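You operate a simulated robot arm through the tools that you are given. There is no shell and no other tool.

You are at the controls of a simulated robot arm. One attempt, no reset.

## Task
Fit the brass washer and silver nut on the M16 stud and tighten the nut.
Fine: run the nut down by hand first, then the red wrench until the ring shows green; stand the wrench back.

The check looks at the end state, three seconds after you hand in, the way a careful person would. Anything else that was tipped, shoved, dropped, spilled or broken makes it a failure.

## Robot
A 6-joint arm with a two-finger parallel gripper, fixed in place. Base frame: the origin is on the floor under the middle of its stand, x ahead of it, y to its left, z up; the work surface is at about z = 0.853. Readings come in m, degrees, newtons and seconds.
With the tool pointing down near the work surface it reaches from about 0.24 to 0.64 m from the base axis. Its first joint turns from -66.0 to 66.0 degrees. Payload 2.7 kg.
Tool frame: the origin (TCP) lies between the finger pads and is the grasp point; the fingertips stand 0.023 m ahead of it; z points along the fingers, y is the line along which they close. Largest opening 0.094 m; finger width 0.038, thickness 0.01; the body of the gripper, 0.054 by 0.096 m, starts 0.039 m behind the TCP.
Orientation is told as [roll, pitch, yaw] about the base's x, y, z axes, in that order, counted from this pose: with the fingers straight down and closing along the base's y, the tool's x points along the base's -x, its y along +y and its z along -z.

## Interface
- The arm moves only by the tool move_arm. Its argument "moves" is a list that holds one entry, the list of rows, each a list of 7 numbers: the turn, a rotation vector about the tool's x, y, z in degrees, then the shift along the tool's x, y, z in mm, then the opening in per cent of the stroke, from 0 (shut) to 100 (fully open). In form: [[[wx, wy, wz, x, y, z, grip], ...]]. A call has 1 to 20 rows; each row is the pose to reach, as a shift and turn from the pose commanded when the call began, along the tool's axes at that moment. Rows are played at 5 a second. More than 0.05 m and 8.6 degrees between two rows, or a gripper value outside its range, and nothing of the call is played. A pose out of reach is approached as far as the arm can. The call stops where the force on the tool passes 40 N (or 10 N more than at its start, if that is more) or the arm is blocked; 0.2 s more then pass. The fingers move at their own pace (about 0.045 m/s each) and stop on an object; they squeeze with about 39 N. The grip force told is the motor's: it shows also when the fingers shut on nothing. Time passes only in rows, and 0.2 s behind the last, so rows that repeat a pose let the fingers close. The reply holds the time, the measured pose of the TCP, the force on the tool along the base axes, the opening and the grip force, in the units named above and with some noise, with the torque about the TCP (base axes, N m) and any sound that the robot's microphone picked up.
- Cameras (640 x 400 px; columns grow to the right, rows downward): "scene" is fixed at [0.081, -0.4363, 1.4079]; the picture's right is [0.73, -0.69, 0.00], its down [-0.37, -0.39, -0.84] and it looks along [0.58, 0.61, -0.54] (base axes); focal length 310 px, centre (320, 200). "wrist" rides on the gripper at [0.086, 0.016, -0.074] in the tool frame; the picture's right is [-0.18, 0.98, 0.00], its down [-0.58, -0.11, -0.81] and it looks along [-0.79, -0.15, 0.59] (tool axes); focal length 243 px, centre (320, 200). There is no depth. A picture from a camera that has moved, and an enlarged one, comes with that camera's place and axes in the base frame and with its lens.
- get_image(camera): a new picture of that camera. It takes no simulated time.
- close_up(camera, box): a new picture of the part [left, top, right, bottom] of that camera's present view, enlarged. It takes no simulated time.
- close_job(): hands the job in; it is judged then, once.

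Nothing tells you positions but the pictures and the camera data. Unless the task says otherwise, let go and move clear before handing in.

The tools are called as a command line: name --argument value ..., lists and objects as JSON in quotes. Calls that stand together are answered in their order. move_arm: Moves the arm, as the interface text tells. Its arguments: {"type":"object","properties":{"moves":{"type":"array","items":{"type":"array","items":{"type":"array","items":{"type":"number"}}}}},"required":["moves"]} The other tools are called the same way: get_image (camera) takes a picture; close_up (camera, box) takes an enlarged picture of a part of a camera's view; close_job () hands the job in.

At the start:

```text
t: 0.0
tcp_pos: [0.4234, 0.0664, 1.2208]
tool_rot: [-0.1, 0.0, 0.1]
contact_force: [-0.4, -0.5, -0.2]
torque: [0.01, 0.03, -0.01]
grip_width: 0.0944
grip_force: 0.1
```

scene: 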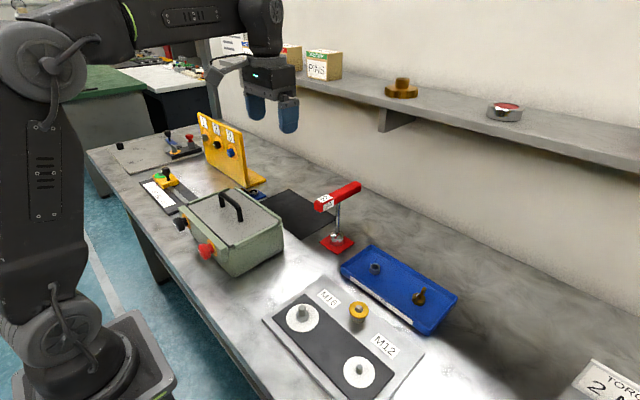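
wrist: 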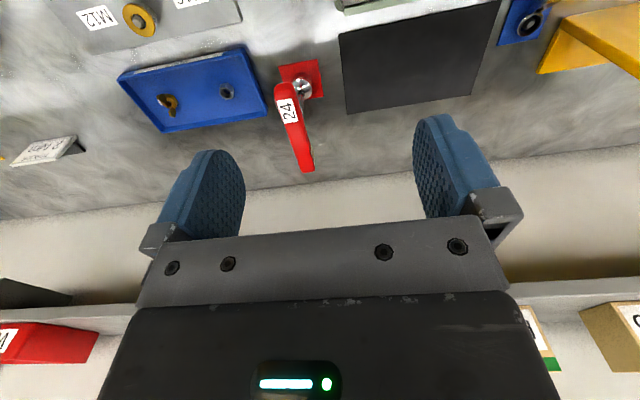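

I see a bench with a plate carrying two studs (M16 and M12), a blue tray with a nut and something brass, and a red wrench on a red stand. First I take enlarged pictures to locate everything.

close_up --camera "scene" --box '[240, 270, 440, 400]'

close_up --camera "scene" --box '[300, 170, 470, 340]'

close_up --camera "wrist" --box '[60, 0, 340, 180]'

close_up --camera "scene" --box '[540, 330, 640, 400]'

close_up --camera "scene" --box '[90, 100, 300, 280]'

```text
3.08 times, centred on (340, 335) of scene
camera zoom: at [0.081, -0.4363, 1.4079], right [0.73, -0.69, 0.0], down [-0.37, -0.39, -0.84], along [0.58, 0.61, -0.54], focal length 955 px, centre (258, -215)
```

zoom: 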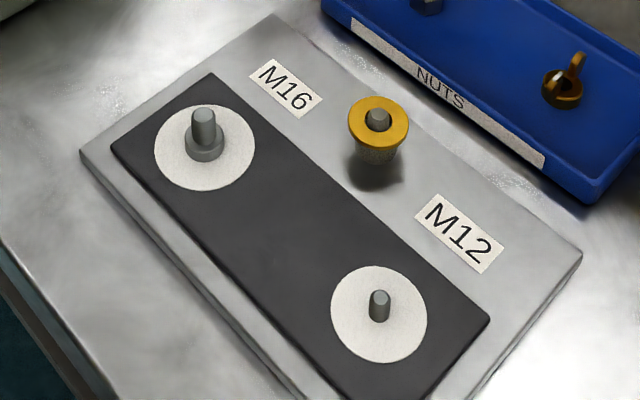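

```text
2.35 times, centred on (385, 255) of scene
camera zoom: at [0.081, -0.4363, 1.4079], right [0.73, -0.69, 0.0], down [-0.37, -0.39, -0.84], along [0.58, 0.61, -0.54], focal length 730 px, centre (167, 71)
```

zoom: 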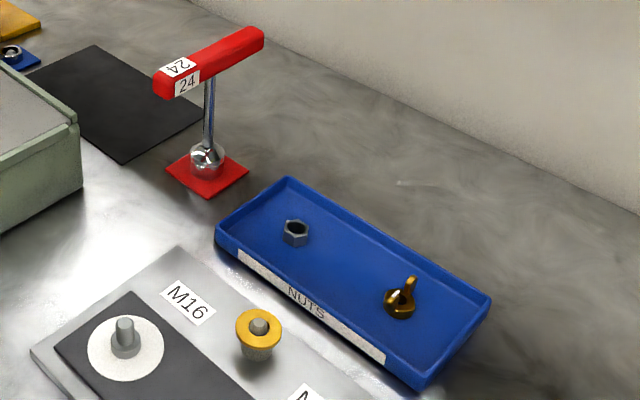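

```text
2.22 times, centred on (200, 90) of wrist
camera zoom: at [0.3365, 0.0807, 1.2961], right [0.18, 0.98, 0.0], down [0.58, -0.11, 0.81], along [0.79, -0.15, -0.59], focal length 539 px, centre (587, 444)
```

zoom: 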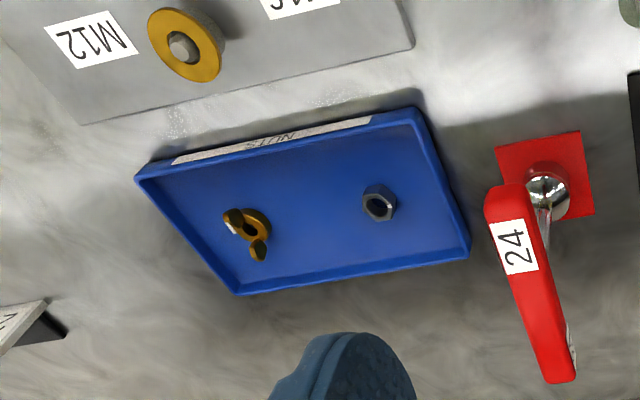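

```text
5.71 times, centred on (590, 365) of scene
camera zoom: at [0.081, -0.4363, 1.4079], right [0.73, -0.69, 0.0], down [-0.37, -0.39, -0.84], along [0.58, 0.61, -0.54], focal length 1773 px, centre (-1223, -743)
```

zoom: 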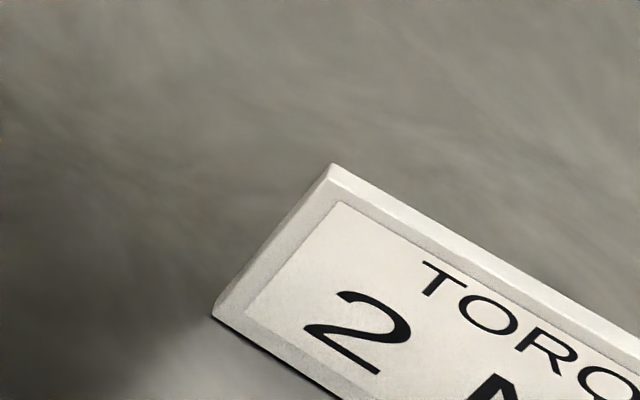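

```text
2.22 times, centred on (195, 190) of scene
camera zoom: at [0.081, -0.4363, 1.4079], right [0.73, -0.69, 0.0], down [-0.37, -0.39, -0.84], along [0.58, 0.61, -0.54], focal length 690 px, centre (598, 222)
```

zoom: 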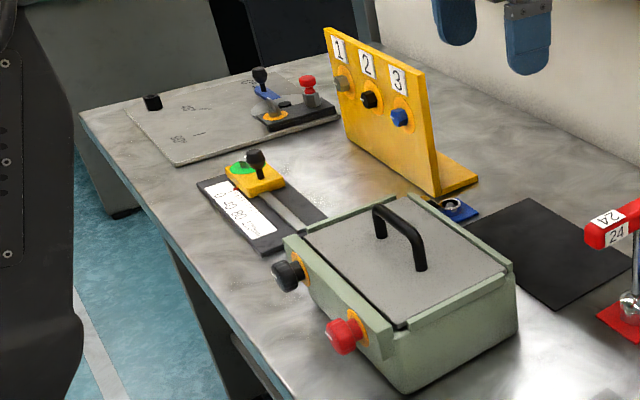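

I see the M16 stud (with a white ring and a collar) near (0.33, -0.12), the brass washer on a post near (0.41, -0.20), the hex nut in the tray near (0.55, -0.13) and the wrench standing near (0.55, 0.0). I move above the plate to look from closer with the wrist camera.

move_arm --moves '[[[0, 0, 0, 9, -27, 21, 100], [0, 0, 0, 18, -54, 42, 100], [0, 0, 0, 27, -81, 64, 100], [0, 0, 0, 36, -108, 85, 100], [0, 0, 0, 45, -135, 106, 100], [0, 0, 0, 54, -162, 127, 100], [0, 0, 0, 63, -189, 149, 100], [0, 0, 0, 73, -216, 170, 100]]]'

get_image --camera "wrist"

get_image --camera "scene"

```text
t: 1.8
tcp_pos: [0.3503, -0.1513, 1.0506]
tool_rot: [0.0, -0.1, 0.1]
contact_force: [0.0, 0.3, 0.5]
torque: [0.02, 0.02, 0.01]
grip_width: 0.094
grip_force: 0.1
```

```text
taken
camera wrist: at [0.2637, -0.1364, 1.1256], right [0.18, 0.98, 0.0], down [0.58, -0.11, 0.81], along [0.79, -0.15, -0.59], focal length 243 px, centre (320, 200)
```

wrist: 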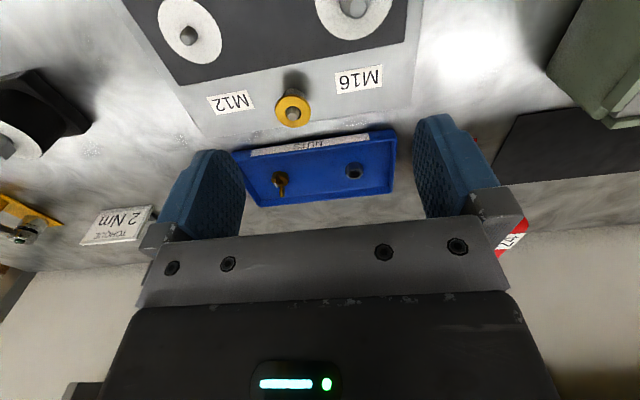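

```text
taken
```

scene: 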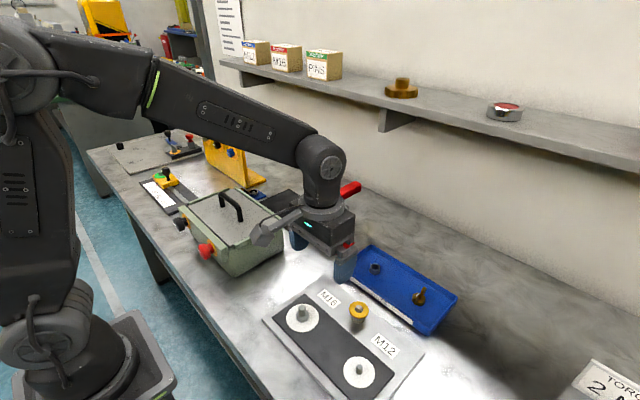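

The torque sign says 2 Nm. I take close-ups from the wrist to triangulate the washer, stud and nut.

close_up --camera "wrist" --box '[240, 0, 400, 130]'

close_up --camera "wrist" --box '[230, 120, 410, 210]'

close_up --camera "scene" --box '[280, 285, 380, 345]'

close_up --camera "wrist" --box '[70, 190, 170, 250]'

```text
3.08 times, centred on (320, 65) of wrist
camera zoom: at [0.2637, -0.1364, 1.1256], right [0.18, 0.98, 0.0], down [0.58, -0.11, 0.81], along [0.79, -0.15, -0.59], focal length 746 px, centre (320, 615)
```

zoom: 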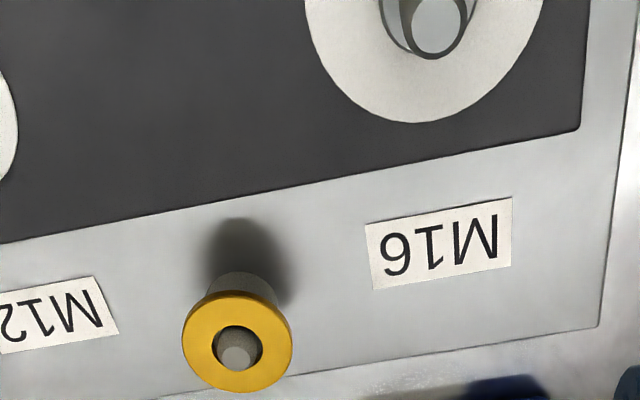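

```text
3.56 times, centred on (320, 165) of wrist
camera zoom: at [0.2637, -0.1364, 1.1256], right [0.18, 0.98, 0.0], down [0.58, -0.11, 0.81], along [0.79, -0.15, -0.59], focal length 863 px, centre (320, 324)
```

zoom: 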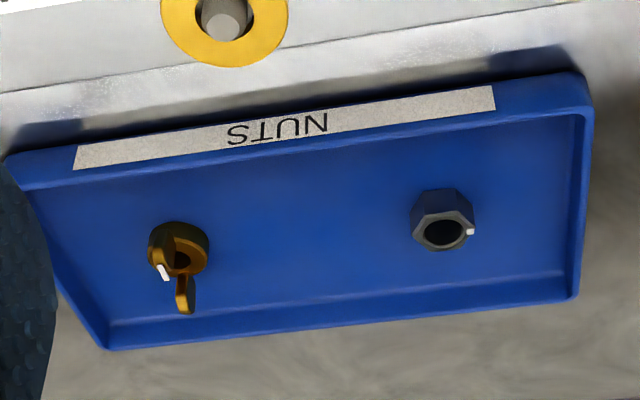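

```text
6.40 times, centred on (330, 315) of scene
camera zoom: at [0.081, -0.4363, 1.4079], right [0.73, -0.69, 0.0], down [-0.37, -0.39, -0.84], along [0.58, 0.61, -0.54], focal length 1986 px, centre (256, -536)
```

zoom: 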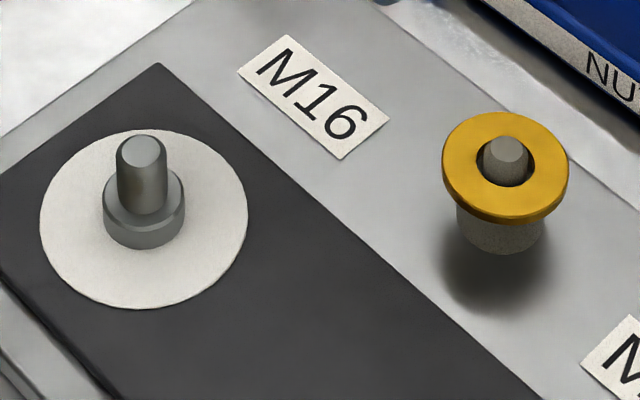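

```text
6.40 times, centred on (120, 220) of wrist
camera zoom: at [0.2637, -0.1364, 1.1256], right [0.18, 0.98, 0.0], down [0.58, -0.11, 0.81], along [0.79, -0.15, -0.59], focal length 1553 px, centre (1600, 72)
```

zoom: 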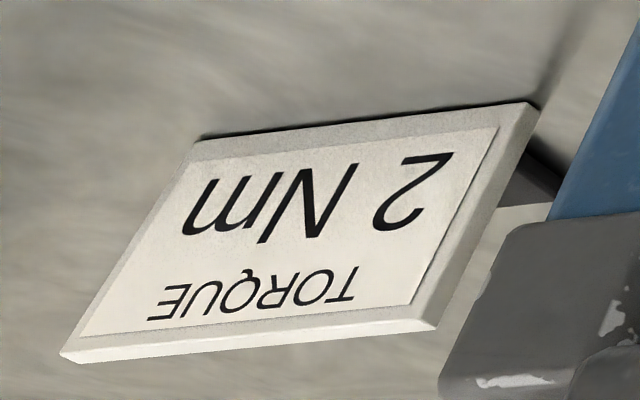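

I triangulate the washer at about (0.416, -0.195, 0.885), the stud axis at (0.332, -0.119) with its top at 0.895, and the nut at (0.547, -0.134, 0.871). Next I hover over the washer for a finer look.

move_arm --moves '[[[0, 0, 0, -22, -15, 30, 80], [0, 0, 0, -44, -30, 60, 70], [0, 0, 0, -66, -44, 90, 65], [0, 0, 0, -66, -44, 90, 65]]]'

get_image --camera "wrist"

close_up --camera "wrist" --box '[240, 60, 400, 160]'

close_up --camera "scene" --box '[310, 260, 410, 330]'

```text
t: 2.8
tcp_pos: [0.4163, -0.1961, 0.9603]
tool_rot: [0.0, 0.1, 0.2]
contact_force: [-0.2, 0.5, 0.8]
torque: [0.02, 0.0, 0.03]
grip_width: 0.0611
grip_force: 0.0
```

```text
taken
camera wrist: at [0.33, -0.1799, 1.036], right [0.18, 0.98, 0.0], down [0.58, -0.11, 0.81], along [0.79, -0.15, -0.59], focal length 243 px, centre (320, 200)
```

wrist: 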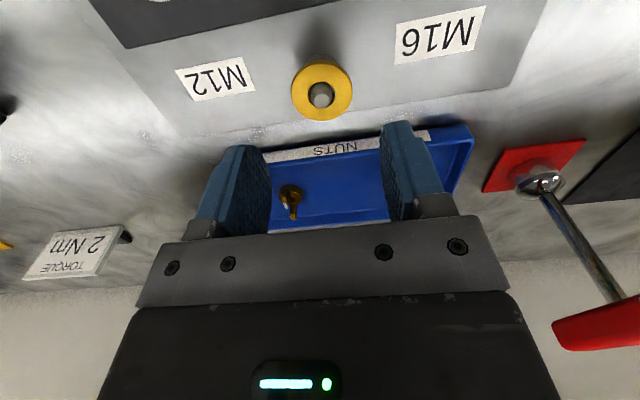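

```text
4.00 times, centred on (320, 110) of wrist
camera zoom: at [0.33, -0.1799, 1.036], right [0.18, 0.98, 0.0], down [0.58, -0.11, 0.81], along [0.79, -0.15, -0.59], focal length 970 px, centre (320, 560)
```

zoom: 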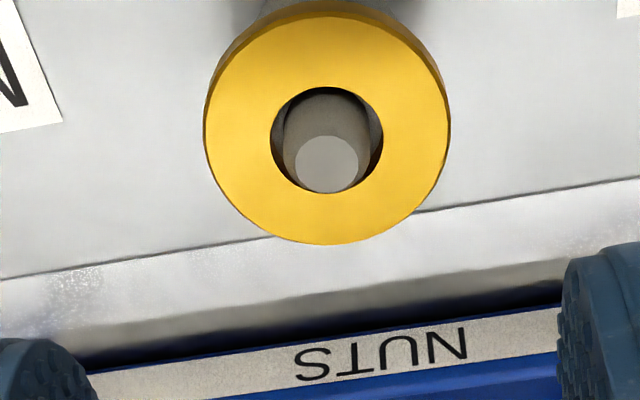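

```text
5.71 times, centred on (360, 295) of scene
camera zoom: at [0.081, -0.4363, 1.4079], right [0.73, -0.69, 0.0], down [-0.37, -0.39, -0.84], along [0.58, 0.61, -0.54], focal length 1773 px, centre (91, -343)
```

zoom: 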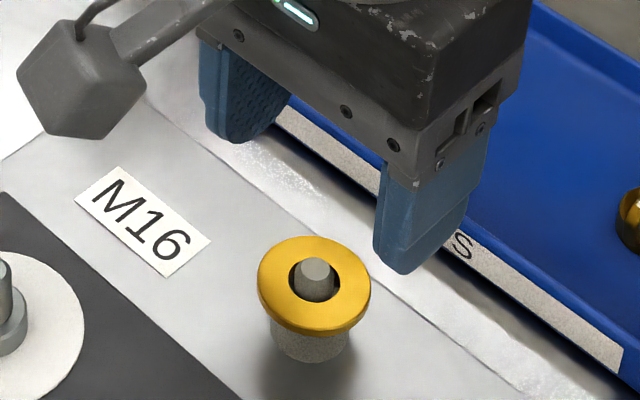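

The washer is centred between the fingers (about 40 mm outside, 18 mm hole, top at about 0.884). I descend so that the fingertips reach about 5 mm under it, then close.

move_arm --moves '[[[0, 0, 0, 0, 1, 25, 65], [0, 0, 0, 0, 1.5, 48, 65], [0, 0, 0, 0.5, 1.5, 63, 65], [0, 0, 0, 0.5, 1.5, 63, 65]]]'

get_image --camera "wrist"

close_up --camera "scene" --box '[310, 260, 410, 330]'

close_up --camera "wrist" --box '[240, 100, 400, 220]'

```text
t: 3.8
tcp_pos: [0.4155, -0.1951, 0.8976]
tool_rot: [-0.1, 0.0, 0.1]
contact_force: [0.7, -0.3, -0.1]
torque: [-0.04, 0.02, 0.0]
grip_width: 0.0611
grip_force: 0.0
```

```text
taken
camera wrist: at [0.3295, -0.1779, 0.9727], right [0.18, 0.98, 0.0], down [0.58, -0.11, 0.81], along [0.79, -0.15, -0.59], focal length 243 px, centre (320, 200)
```

wrist: 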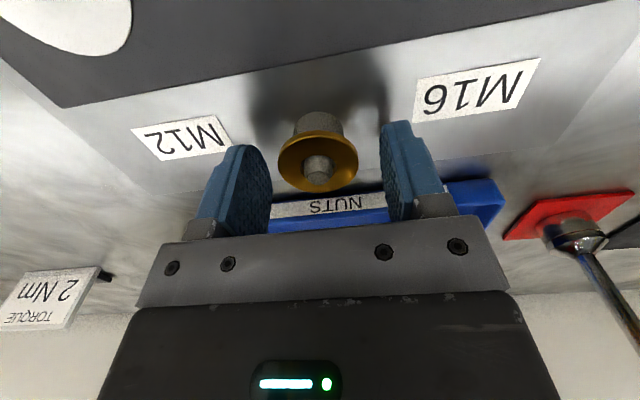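

```text
5.71 times, centred on (360, 295) of scene
camera zoom: at [0.081, -0.4363, 1.4079], right [0.73, -0.69, 0.0], down [-0.37, -0.39, -0.84], along [0.58, 0.61, -0.54], focal length 1773 px, centre (91, -343)
```

zoom: 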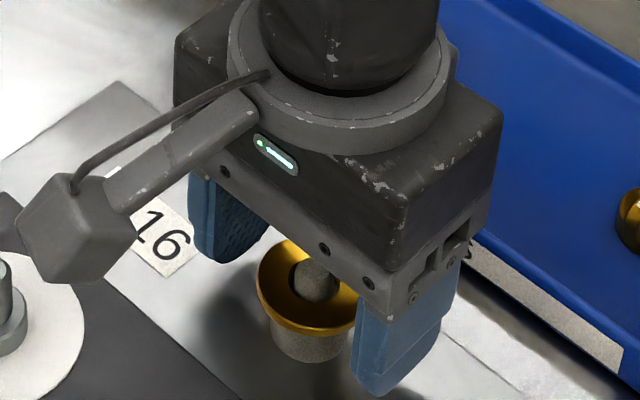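

```text
3.33 times, centred on (320, 160) of wrist
camera zoom: at [0.3295, -0.1779, 0.9727], right [0.18, 0.98, 0.0], down [0.58, -0.11, 0.81], along [0.79, -0.15, -0.59], focal length 809 px, centre (320, 333)
```

zoom: 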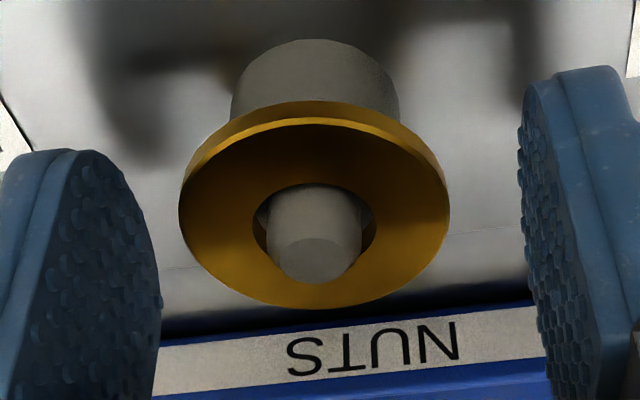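

The washer sits about 13 mm under the TCP, between the pads. I raise by 1 mm and close the fingers on its rim.

move_arm --moves '[[[0, 0, 0, 0, 0, -1, 65], [0, 0, 0, 0, 0, -1, 40], [0, 0, 0, 0, 0, -1, 35], [0, 0, 0, 0, 0, -1, 35], [0, 0, 0, 0, 0, -1, 30], [0, 0, 0, 0, 0, -1, 30], [0, 0, 0, 0, 0, -1, 30]]]'

close_up --camera "wrist" --box '[240, 100, 400, 220]'

```text
t: 5.4
tcp_pos: [0.4159, -0.1941, 0.899]
tool_rot: [0.0, 0.0, 0.0]
contact_force: [-0.4, 0.8, 0.4]
torque: [0.02, 0.01, 0.0]
grip_width: 0.0411
grip_force: 39.1
```

```text
3.33 times, centred on (320, 160) of wrist
camera zoom: at [0.3294, -0.1779, 0.9741], right [0.18, 0.98, 0.0], down [0.58, -0.11, 0.81], along [0.79, -0.15, -0.59], focal length 809 px, centre (320, 333)
```

zoom: 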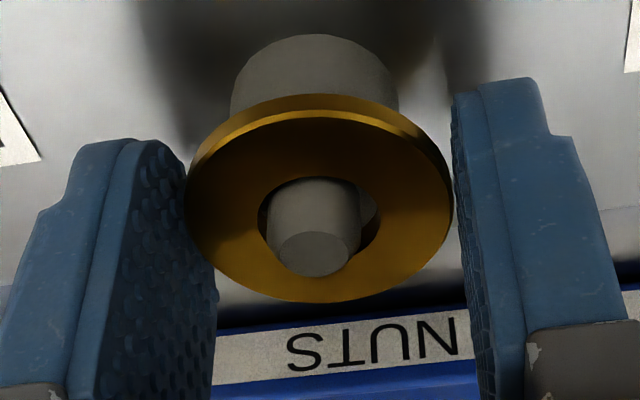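

The washer is gripped (41 mm, 39 N). I lift it straight up and carry it over to the M16 stud, still well above it.

move_arm --moves '[[[0, 0, 0, 0, 0, -15, 30], [0, 0, 0, 0, 0, -35, 30], [0, 0, 0, 0, 0, -55, 30], [0, 0, 0, 0, 0, -71, 30], [0, 0, 0, 20, 18, -71, 30], [0, 0, 0, 42, 38, -71, 30], [0, 0, 0, 64, 58, -71, 30], [0, 0, 0, 84, 75.5, -71, 30], [0, 0, 0, 84, 75.5, -71, 30]]]'

get_image --camera "wrist"

close_up --camera "wrist" --box '[240, 60, 400, 200]'

close_up --camera "scene" --box '[240, 230, 380, 350]'

```text
t: 7.4
tcp_pos: [0.3313, -0.1181, 0.9676]
tool_rot: [0.1, 0.0, 0.1]
contact_force: [-0.6, 1.1, -0.6]
torque: [0.04, 0.02, -0.02]
grip_width: 0.0412
grip_force: 39.5
```

```text
taken
camera wrist: at [0.2453, -0.1019, 1.0446], right [0.18, 0.98, 0.0], down [0.58, -0.11, 0.81], along [0.79, -0.15, -0.59], focal length 243 px, centre (320, 200)
```

wrist: 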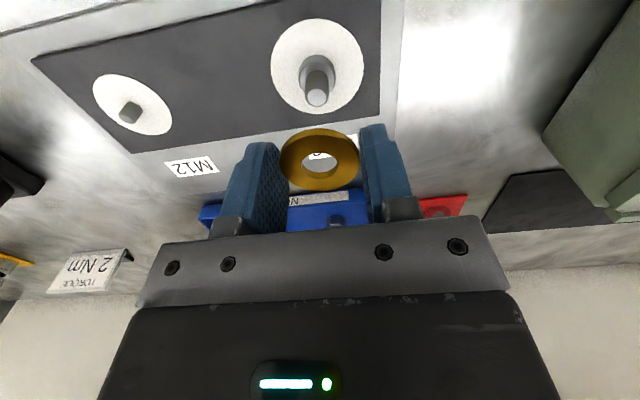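

```text
2.86 times, centred on (320, 130) of wrist
camera zoom: at [0.2453, -0.1019, 1.0446], right [0.18, 0.98, 0.0], down [0.58, -0.11, 0.81], along [0.79, -0.15, -0.59], focal length 693 px, centre (320, 400)
```

zoom: 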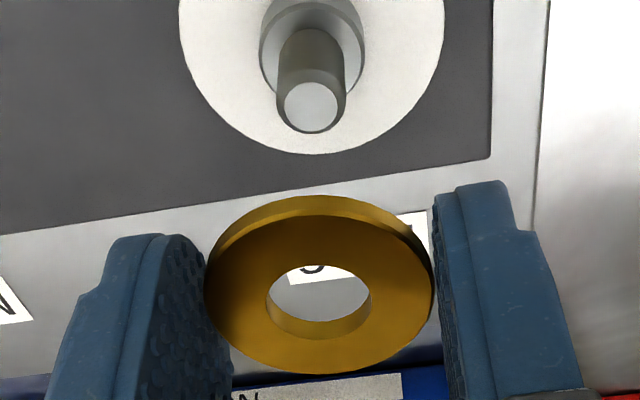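

```text
3.33 times, centred on (310, 290) of scene
camera zoom: at [0.081, -0.4363, 1.4079], right [0.73, -0.69, 0.0], down [-0.37, -0.39, -0.84], along [0.58, 0.61, -0.54], focal length 1034 px, centre (353, -100)
```

zoom: 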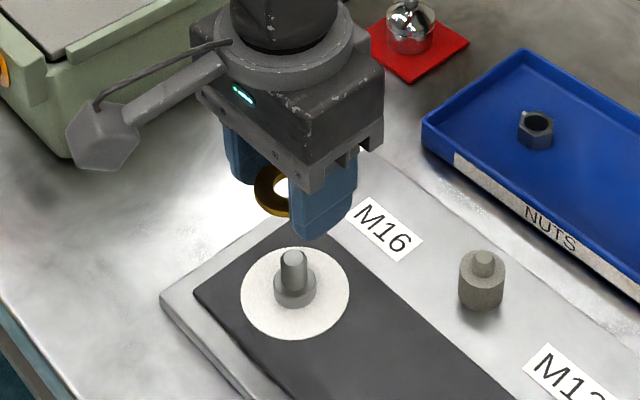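

The washer is about 75 mm above the stud and 1 to 2 mm off its axis by my estimate. I lower to a few millimetres above the stud top with a small correction and look again.

move_arm --moves '[[[0, 0, 0, 1, -1, 15, 30], [0, 0, 0, 1.5, -1.5, 32, 30], [0, 0, 0, 1.5, -1.5, 48, 30], [0, 0, 0, 1.5, -1.5, 48, 30]]]'

close_up --camera "wrist" --box '[240, 80, 400, 220]'

close_up --camera "scene" --box '[250, 260, 350, 340]'

```text
t: 8.4
tcp_pos: [0.3304, -0.1204, 0.9202]
tool_rot: [0.1, 0.0, 0.1]
contact_force: [-0.1, -0.8, -1.0]
torque: [0.0, -0.03, 0.0]
grip_width: 0.0412
grip_force: 39.0
```

```text
2.86 times, centred on (320, 150) of wrist
camera zoom: at [0.2434, -0.1042, 0.9967], right [0.18, 0.98, 0.0], down [0.58, -0.11, 0.81], along [0.79, -0.15, -0.59], focal length 693 px, centre (320, 343)
```

zoom: 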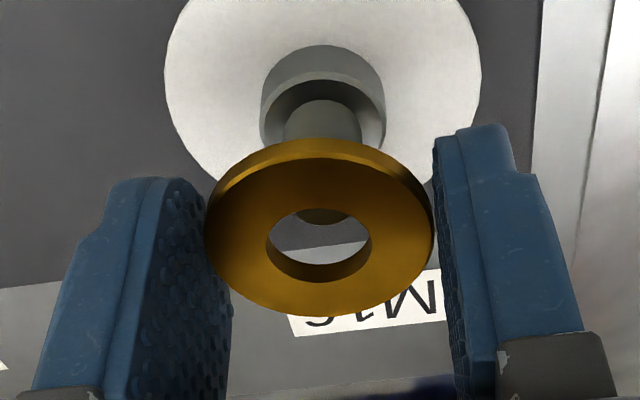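

```text
5.00 times, centred on (300, 300) of scene
camera zoom: at [0.081, -0.4363, 1.4079], right [0.73, -0.69, 0.0], down [-0.37, -0.39, -0.84], along [0.58, 0.61, -0.54], focal length 1551 px, centre (420, -300)
```

zoom: 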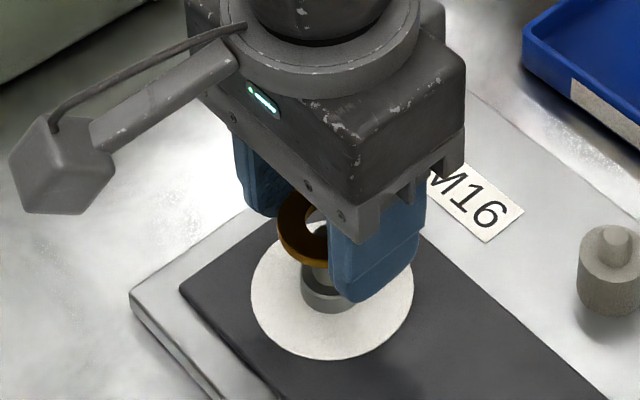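

close_up --camera "scene" --box '[285, 290, 345, 335]'

close_up --camera "wrist" --box '[285, 120, 355, 200]'

```text
8.89 times, centred on (315, 312) of scene
camera zoom: at [0.081, -0.4363, 1.4079], right [0.73, -0.69, 0.0], down [-0.37, -0.39, -0.84], along [0.58, 0.61, -0.54], focal length 2758 px, centre (364, -800)
```

zoom: 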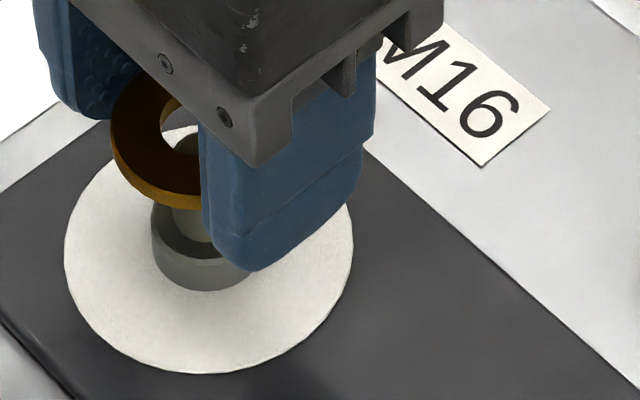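

```text
5.00 times, centred on (320, 160) of wrist
camera zoom: at [0.2434, -0.1042, 0.9967], right [0.18, 0.98, 0.0], down [0.58, -0.11, 0.81], along [0.79, -0.15, -0.59], focal length 1213 px, centre (320, 400)
```

zoom: 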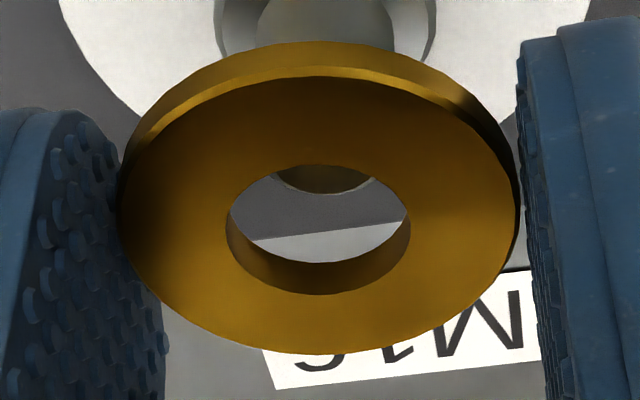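

In both views the washer hole lines up with the stud to within about 0.6 mm. I correct half a millimetre in x and y and lower the washer over the stud.

move_arm --moves '[[[0, 0, 0, -0.5, 0.5, 3, 30], [0, 0, 0, -0.5, 0.5, 8, 30], [0, 0, 0, -0.5, 0.5, 13, 30], [0, 0, 0, -0.5, 0.5, 16, 30]]]'

close_up --camera "wrist" --box '[240, 80, 400, 220]'

close_up --camera "scene" --box '[285, 290, 345, 335]'

```text
t: 9.4
tcp_pos: [0.331, -0.1195, 0.9059]
tool_rot: [0.0, 0.0, 0.0]
contact_force: [-0.2, -0.4, -0.5]
torque: [0.0, 0.02, 0.0]
grip_width: 0.0408
grip_force: 39.1
```

```text
2.86 times, centred on (320, 150) of wrist
camera zoom: at [0.2437, -0.1034, 0.9811], right [0.18, 0.98, 0.0], down [0.58, -0.11, 0.81], along [0.79, -0.15, -0.59], focal length 693 px, centre (320, 343)
```

zoom: 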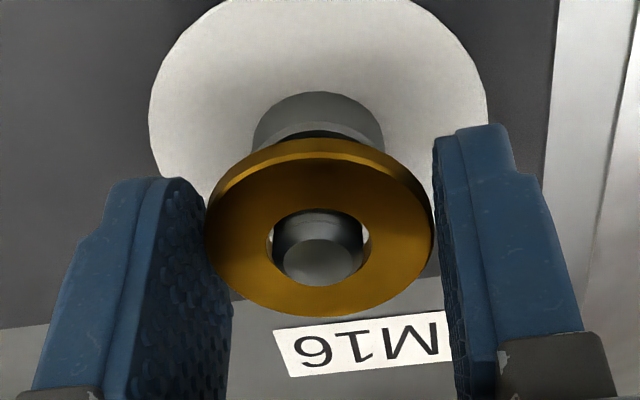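

```text
8.89 times, centred on (315, 312) of scene
camera zoom: at [0.081, -0.4363, 1.4079], right [0.73, -0.69, 0.0], down [-0.37, -0.39, -0.84], along [0.58, 0.61, -0.54], focal length 2758 px, centre (364, -800)
```

zoom: 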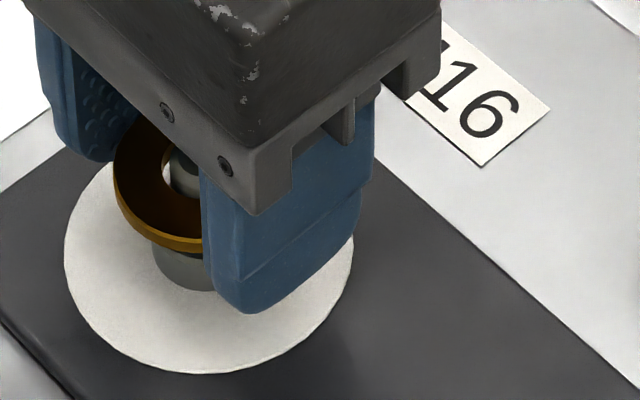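

The stud is through the hole with no contact force. I lower it further towards the collar.

move_arm --moves '[[[0, 0, 0, 0, 0, 4, 30], [0, 0, 0, 0, 0, 8, 30], [0, 0, 0, 0, 0, 12, 30], [0, 0, 0, 0, 0, 13, 30]]]'

close_up --camera "wrist" --box '[240, 80, 400, 220]'

close_up --camera "scene" --box '[285, 290, 345, 335]'

```text
t: 10.4
tcp_pos: [0.3298, -0.1203, 0.8935]
tool_rot: [0.0, 0.0, 0.1]
contact_force: [-3.9, 0.0, 10.5]
torque: [0.01, 0.12, 0.0]
grip_width: 0.0411
grip_force: 38.8
```

```text
2.86 times, centred on (320, 150) of wrist
camera zoom: at [0.2438, -0.1035, 0.9682], right [0.18, 0.98, 0.0], down [0.58, -0.11, 0.81], along [0.79, -0.15, -0.59], focal length 693 px, centre (320, 343)
```

zoom: 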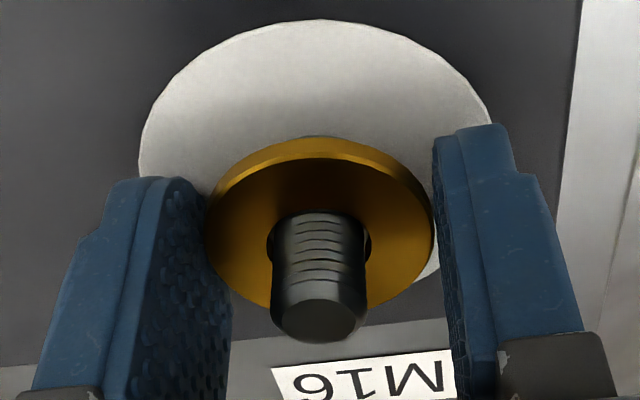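

```text
8.89 times, centred on (315, 312) of scene
camera zoom: at [0.0808, -0.4362, 1.4079], right [0.73, -0.69, 0.0], down [-0.37, -0.39, -0.84], along [0.58, 0.61, -0.54], focal length 2758 px, centre (364, -800)
```

zoom: 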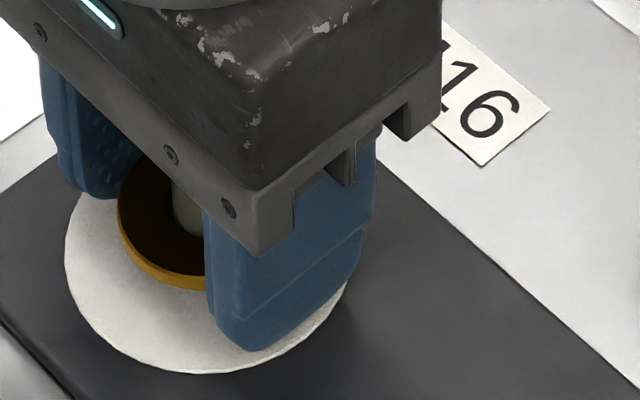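

The force of 10 N upward shows that the washer rests on the collar. I open the fingers and rise straight up.

move_arm --moves '[[[0, 0, 0, 0, 0, -0.5, 30], [0, 0, 0, 0, 0, -0.5, 50], [0, 0, 0, 0, 0, -0.5, 60], [0, 0, 0, 0, 0, -0.5, 65], [0, 0, 0, 0, 0, -10, 65], [0, 0, 0, 0, 0, -30, 65], [0, 0, 0, 0, 0, -60, 65], [0, 0, 0, 0, 0, -90, 65]]]'

get_image --camera "wrist"

close_up --camera "scene" --box '[265, 280, 345, 340]'

```text
t: 12.2
tcp_pos: [0.3305, -0.1208, 0.9831]
tool_rot: [0.0, 0.0, 0.0]
contact_force: [0.8, -0.8, 0.2]
torque: [0.02, -0.01, 0.06]
grip_width: 0.0613
grip_force: 0.1
```

```text
taken
camera wrist: at [0.2442, -0.104, 1.0582], right [0.18, 0.98, 0.0], down [0.58, -0.11, 0.81], along [0.79, -0.15, -0.59], focal length 243 px, centre (320, 200)
```

wrist: 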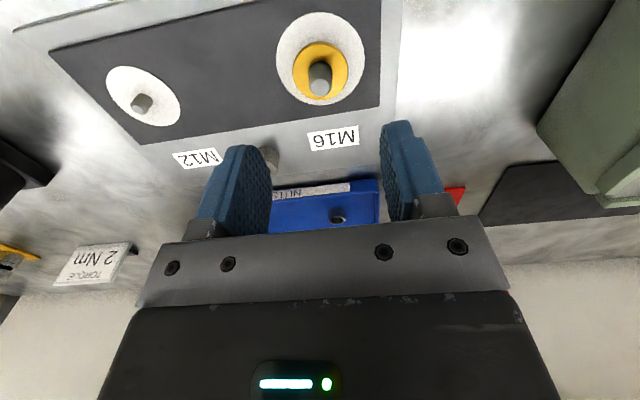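

```text
6.67 times, centred on (305, 310) of scene
camera zoom: at [0.081, -0.4363, 1.4079], right [0.73, -0.69, 0.0], down [-0.37, -0.39, -0.84], along [0.58, 0.61, -0.54], focal length 2068 px, centre (420, -533)
```

zoom: 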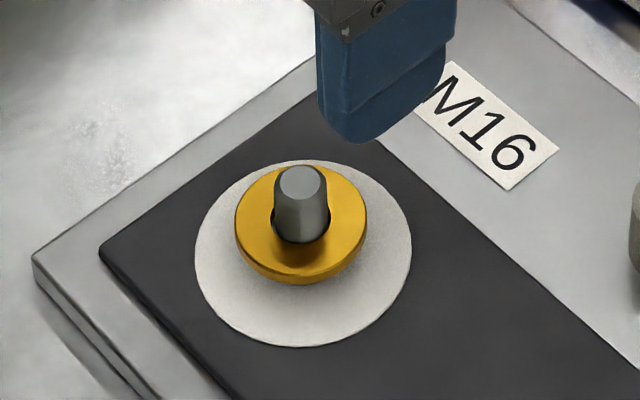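

The washer lies flat on the collar around the stud. Now I go over to the nut in the tray for a close look.

move_arm --moves '[[[0, 0, 0, -36, -2, 0, 65], [0, 0, 0, -72, -4, 0, 65], [0, 0, 0, -108, -6, 0, 65], [0, 0, 0, -144, -8, 0, 65], [0, 0, 0, -180, -11, 0, 65], [0, 0, 0, -214, -13, 10, 60], [0, 0, 0, -214, -13, 20, 55], [0, 0, 0, -214, -13, 20, 55]]]'

get_image --camera "wrist"

get_image --camera "scene"

close_up --camera "wrist" --box '[280, 60, 360, 140]'

```text
t: 14.0
tcp_pos: [0.5445, -0.1321, 0.9618]
tool_rot: [0.0, 0.0, 0.1]
contact_force: [0.9, 0.3, -0.1]
torque: [-0.02, 0.03, 0.02]
grip_width: 0.0517
grip_force: 0.0
```

```text
taken
camera wrist: at [0.4578, -0.1155, 1.0379], right [0.18, 0.98, 0.0], down [0.58, -0.11, 0.81], along [0.79, -0.15, -0.59], focal length 243 px, centre (320, 200)
```

wrist: 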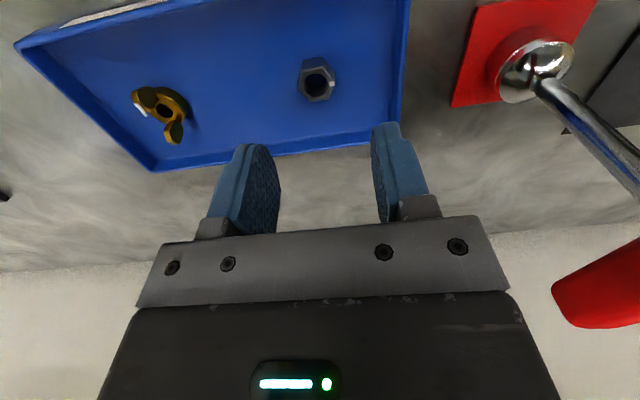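

```text
taken
```

scene: 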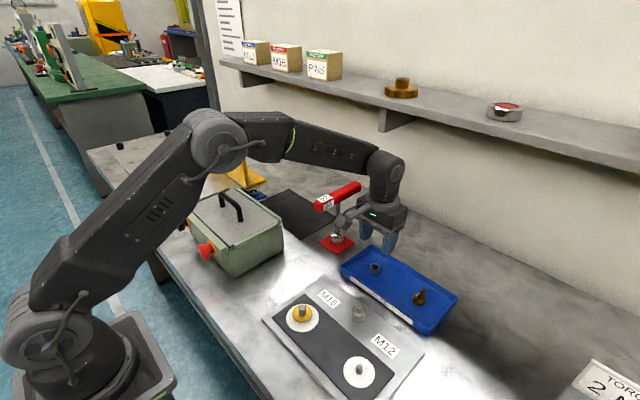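

```text
5.00 times, centred on (320, 100) of wrist
camera zoom: at [0.4578, -0.1155, 1.0379], right [0.18, 0.98, 0.0], down [0.58, -0.11, 0.81], along [0.79, -0.15, -0.59], focal length 1213 px, centre (320, 700)
```

zoom: 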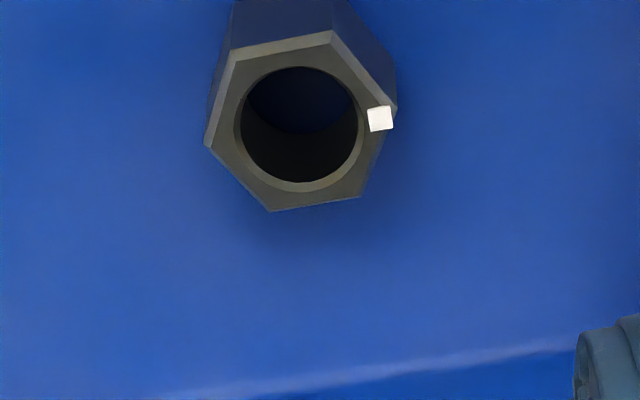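

The nut (24 mm across flats, with a white mark on its +y corner) lies at about (0.546, -0.135), with two flats facing ±x, so a gripper turned 30 degrees meets a pair of flats. I turn the tool by 30 degrees above the nut and look again.

move_arm --moves '[[[0, 0, -7.5, -1.7, -2.5, 0, 55], [0, 0, -15, -1.7, -2.5, 0, 52], [0, 0, -22.5, -1.7, -2.5, 0, 48], [0, 0, -30, -1.7, -2.5, 0, 45], [0, 0, -30, -1.7, -2.5, 0, 45]]]'

get_image --camera "wrist"

close_up --camera "wrist" --box '[270, 60, 370, 160]'

close_up --camera "scene" --box '[330, 180, 430, 300]'

```text
t: 15.2
tcp_pos: [0.5469, -0.1361, 0.9628]
tool_rot: [-0.1, 0.0, 30.2]
contact_force: [-0.1, 0.2, 0.5]
torque: [0.01, -0.02, -0.03]
grip_width: 0.0419
grip_force: 0.1
```

```text
taken
camera wrist: at [0.4634, -0.1644, 1.0383], right [-0.33, 0.94, 0.0], down [0.56, 0.2, 0.81], along [0.76, 0.27, -0.59], focal length 243 px, centre (320, 200)
```

wrist: 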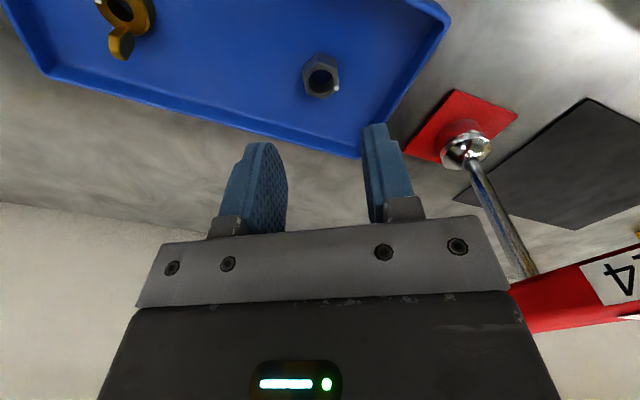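

```text
4.00 times, centred on (320, 110) of wrist
camera zoom: at [0.4634, -0.1644, 1.0383], right [-0.33, 0.94, 0.0], down [0.56, 0.2, 0.81], along [0.76, 0.27, -0.59], focal length 970 px, centre (320, 560)
```

zoom: 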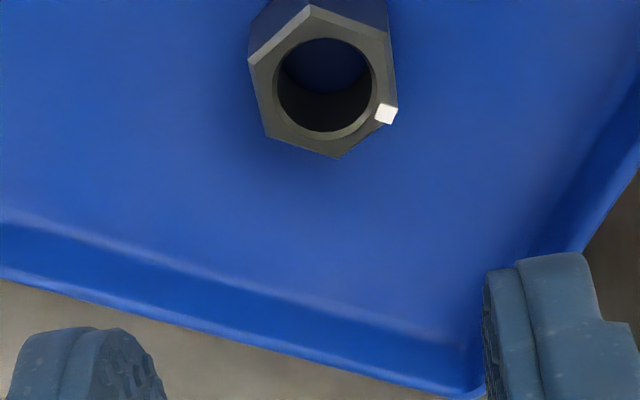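

```text
3.33 times, centred on (380, 240) of scene
camera zoom: at [0.081, -0.4363, 1.4079], right [0.73, -0.69, 0.0], down [-0.37, -0.39, -0.84], along [0.58, 0.61, -0.54], focal length 1034 px, centre (120, 67)
```

zoom: 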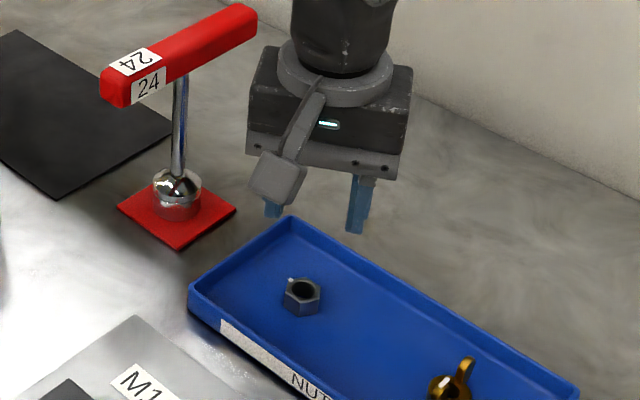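

The nut's flats are now aligned with the fingers, with only a 1 mm offset. I descend to the nut, leaving its lower few millimetres free below the fingertips.

move_arm --moves '[[[0, 0, 0, 0, 0.9, 25, 45], [0, 0, 0, 0, 0.9, 50, 45], [0, 0, 0, 0, 0.9, 70, 45], [0, 0, 0, 0, 0.9, 75, 45], [0, 0, 0, 0, 0.9, 75, 45]]]'

close_up --camera "wrist" --box '[240, 100, 400, 220]'

close_up --camera "scene" --box '[340, 230, 420, 290]'

```text
t: 16.4
tcp_pos: [0.5461, -0.1344, 0.8881]
tool_rot: [0.0, 0.0, 30.0]
contact_force: [0.0, 0.8, -0.1]
torque: [0.0, -0.01, 0.0]
grip_width: 0.0423
grip_force: 0.1
```

```text
3.33 times, centred on (320, 160) of wrist
camera zoom: at [0.463, -0.1636, 0.9628], right [-0.33, 0.94, 0.0], down [0.56, 0.2, 0.81], along [0.76, 0.27, -0.59], focal length 809 px, centre (320, 333)
```

zoom: 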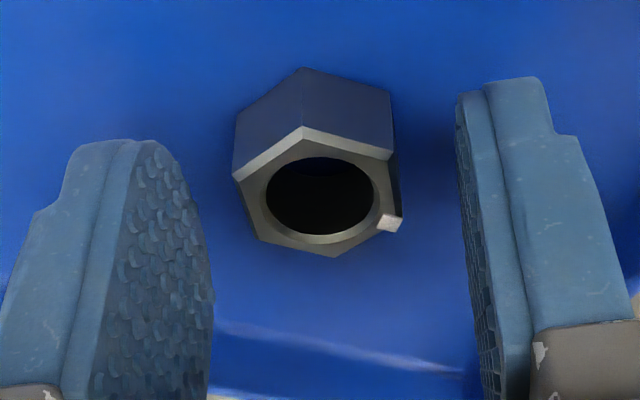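

```text
6.67 times, centred on (380, 260) of scene
camera zoom: at [0.081, -0.4363, 1.4079], right [0.73, -0.69, 0.0], down [-0.37, -0.39, -0.84], along [0.58, 0.61, -0.54], focal length 2068 px, centre (-80, -200)
```

zoom: 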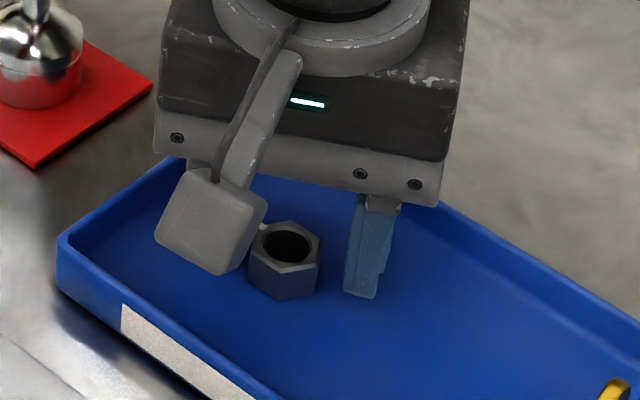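

The nut (about 13–14 mm high) sits centred between the fingers. I go down 1.5 mm more and close on it.

move_arm --moves '[[[0, 0, 0, 0, 0, 1.5, 45], [0, 0, 0, 0, 0, 1.5, 30], [0, 0, 0, 0, 0, 1.5, 20], [0, 0, 0, 0, 0, 1.5, 15], [0, 0, 0, 0, 0, 1.5, 12], [0, 0, 0, 0, 0, 1.5, 12], [0, 0, 0, 0, 0, 1.5, 12]]]'

close_up --camera "wrist" --box '[240, 100, 400, 220]'

```text
t: 18.0
tcp_pos: [0.5468, -0.135, 0.8861]
tool_rot: [0.0, 0.0, 30.0]
contact_force: [0.5, 0.1, 0.2]
torque: [-0.01, 0.0, -0.01]
grip_width: 0.0229
grip_force: 39.1
```

```text
3.33 times, centred on (320, 160) of wrist
camera zoom: at [0.4629, -0.1636, 0.9615], right [-0.33, 0.94, 0.0], down [0.56, 0.2, 0.81], along [0.76, 0.27, -0.59], focal length 809 px, centre (320, 333)
```

zoom: 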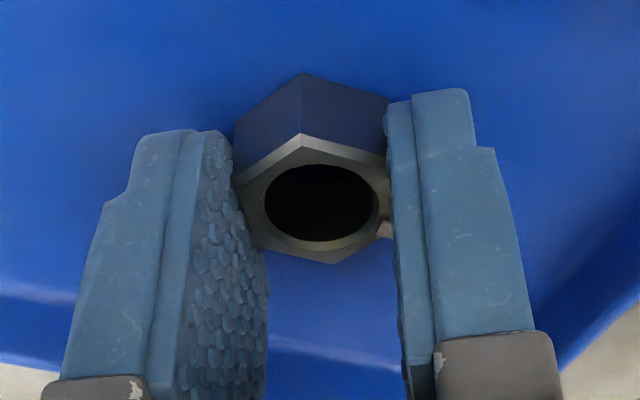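

The nut is held with 39 N. I lift it out of the tray and carry it above the stud.

move_arm --moves '[[[0, 0, 0, 0, 0, -10, 12], [0, 0, 0, 0, 0, -30, 12], [0, 0, 0, 0, 0, -60, 12], [0, 0, 0, 0, 0, -88, 12], [0, 0, 0, 29.6, 20.2, -88, 12], [0, 0, 0, 59.1, 40.3, -88, 12], [0, 0, 0, 88.7, 60.5, -88, 12], [0, 0, 0, 118.2, 80.6, -88, 12], [0, 0, 0, 147.8, 100.8, -88, 12], [0, 0, 0, 177.3, 120.9, -88, 12], [0, 0, 0, 177.3, 120.9, -88, 12]]]'

get_image --camera "wrist"

get_image --camera "scene"

```text
t: 20.4
tcp_pos: [0.3311, -0.1191, 0.9728]
tool_rot: [-0.1, 0.0, 30.1]
contact_force: [0.6, -0.8, -0.5]
torque: [0.03, 0.02, 0.02]
grip_width: 0.0233
grip_force: 39.1
```

```text
taken
camera wrist: at [0.2476, -0.1478, 1.049], right [-0.33, 0.94, 0.0], down [0.56, 0.2, 0.81], along [0.76, 0.27, -0.59], focal length 243 px, centre (320, 200)
```

wrist: 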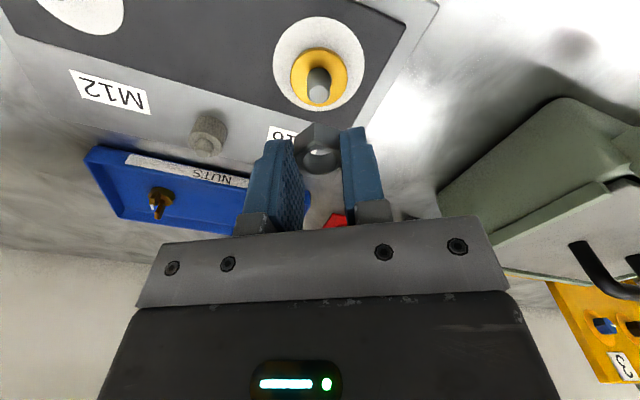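

```text
taken
```

scene: 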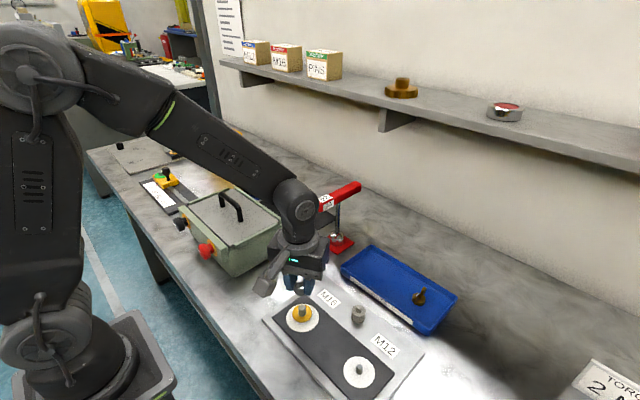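

The nut hangs above the stud. I now turn the tool counter-clockwise (seen from above) to learn how far the last joint goes, to get the longest tightening stroke.

move_arm --moves '[[[0, 0, -8, 0, 0, 0, 12], [0, 0, -16, 0, 0, 0, 12], [0, 0, -24, 0, 0, 0, 12], [0, 0, -32, 0, 0, 0, 12], [0, 0, -40, 0, 0, 0, 12], [0, 0, -48, 0, 0, 0, 12], [0, 0, -56, 0, 0, 0, 12], [0, 0, -64, 0, 0, 0, 12], [0, 0, -72, 0, 0, 0, 12], [0, 0, -80, 0, 0, 0, 12], [0, 0, -88, 0, 0, 0, 12], [0, 0, -96, 0, 0, 0, 12], [0, 0, -104, 0, 0, 0, 12], [0, 0, -112, 0, 0, 0, 12], [0, 0, -120, 0, 0, 0, 12]]]'

get_image --camera "scene"

```text
t: 23.6
tcp_pos: [0.3315, -0.1197, 0.9754]
tool_rot: [0.0, -0.1, 150.2]
contact_force: [0.8, 0.1, -0.2]
torque: [-0.01, 0.0, 0.01]
grip_width: 0.0231
grip_force: 38.9
```

```text
taken
```

scene: 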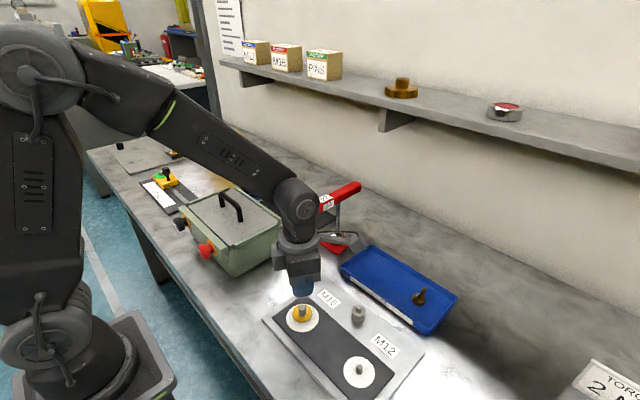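

move_arm --moves '[[[0, 0, -8, 0, 0, 0, 12], [0, 0, -16, 0, 0, 0, 12], [0, 0, -24, 0, 0, 0, 12], [0, 0, -32, 0, 0, 0, 12], [0, 0, -40, 0, 0, 0, 12], [0, 0, -48, 0, 0, 0, 12], [0, 0, -56, 0, 0, 0, 12], [0, 0, -64, 0, 0, 0, 12], [0, 0, -72, 0, 0, 0, 12], [0, 0, -80, 0, 0, 0, 12], [0, 0, -88, 0, 0, 0, 12], [0, 0, -96, 0, 0, 0, 12], [0, 0, -104, 0, 0, 0, 12], [0, 0, -112, 0, 0, 0, 12], [0, 0, -120, 0, 0, 0, 12]]]'

get_image --camera "wrist"

```text
t: 25.2
tcp_pos: [0.2951, -0.0303, 0.8776]
tool_rot: [6.8, 2.8, -157.2]
contact_force: [-21.5, 44.5, 31.6]
torque: [0.98, 0.74, -0.72]
grip_width: 0.023
grip_force: 38.9
out of reach, approached as far as the arm can: row 2, 3, 4, 5, 6, 7
stopped in row 7: the force on the tool passed its limit at 328 N (the readings are from after the stop); the commanded pose is now the measured one
```

```text
taken
camera wrist: at [0.3733, -0.0057, 0.9576], right [0.2, -0.97, 0.11], down [-0.65, -0.05, 0.76], along [-0.73, -0.22, -0.64], focal length 243 px, centre (320, 200)
```

wrist: 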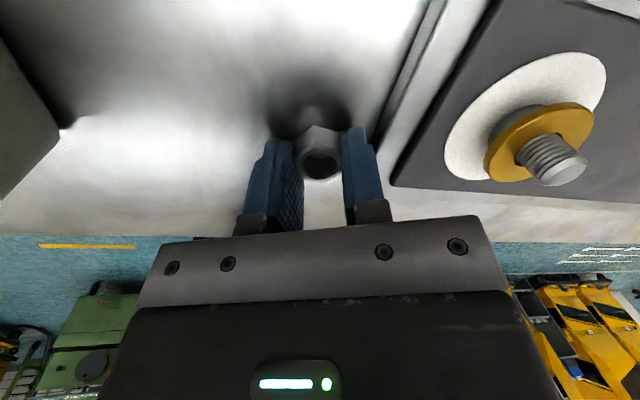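

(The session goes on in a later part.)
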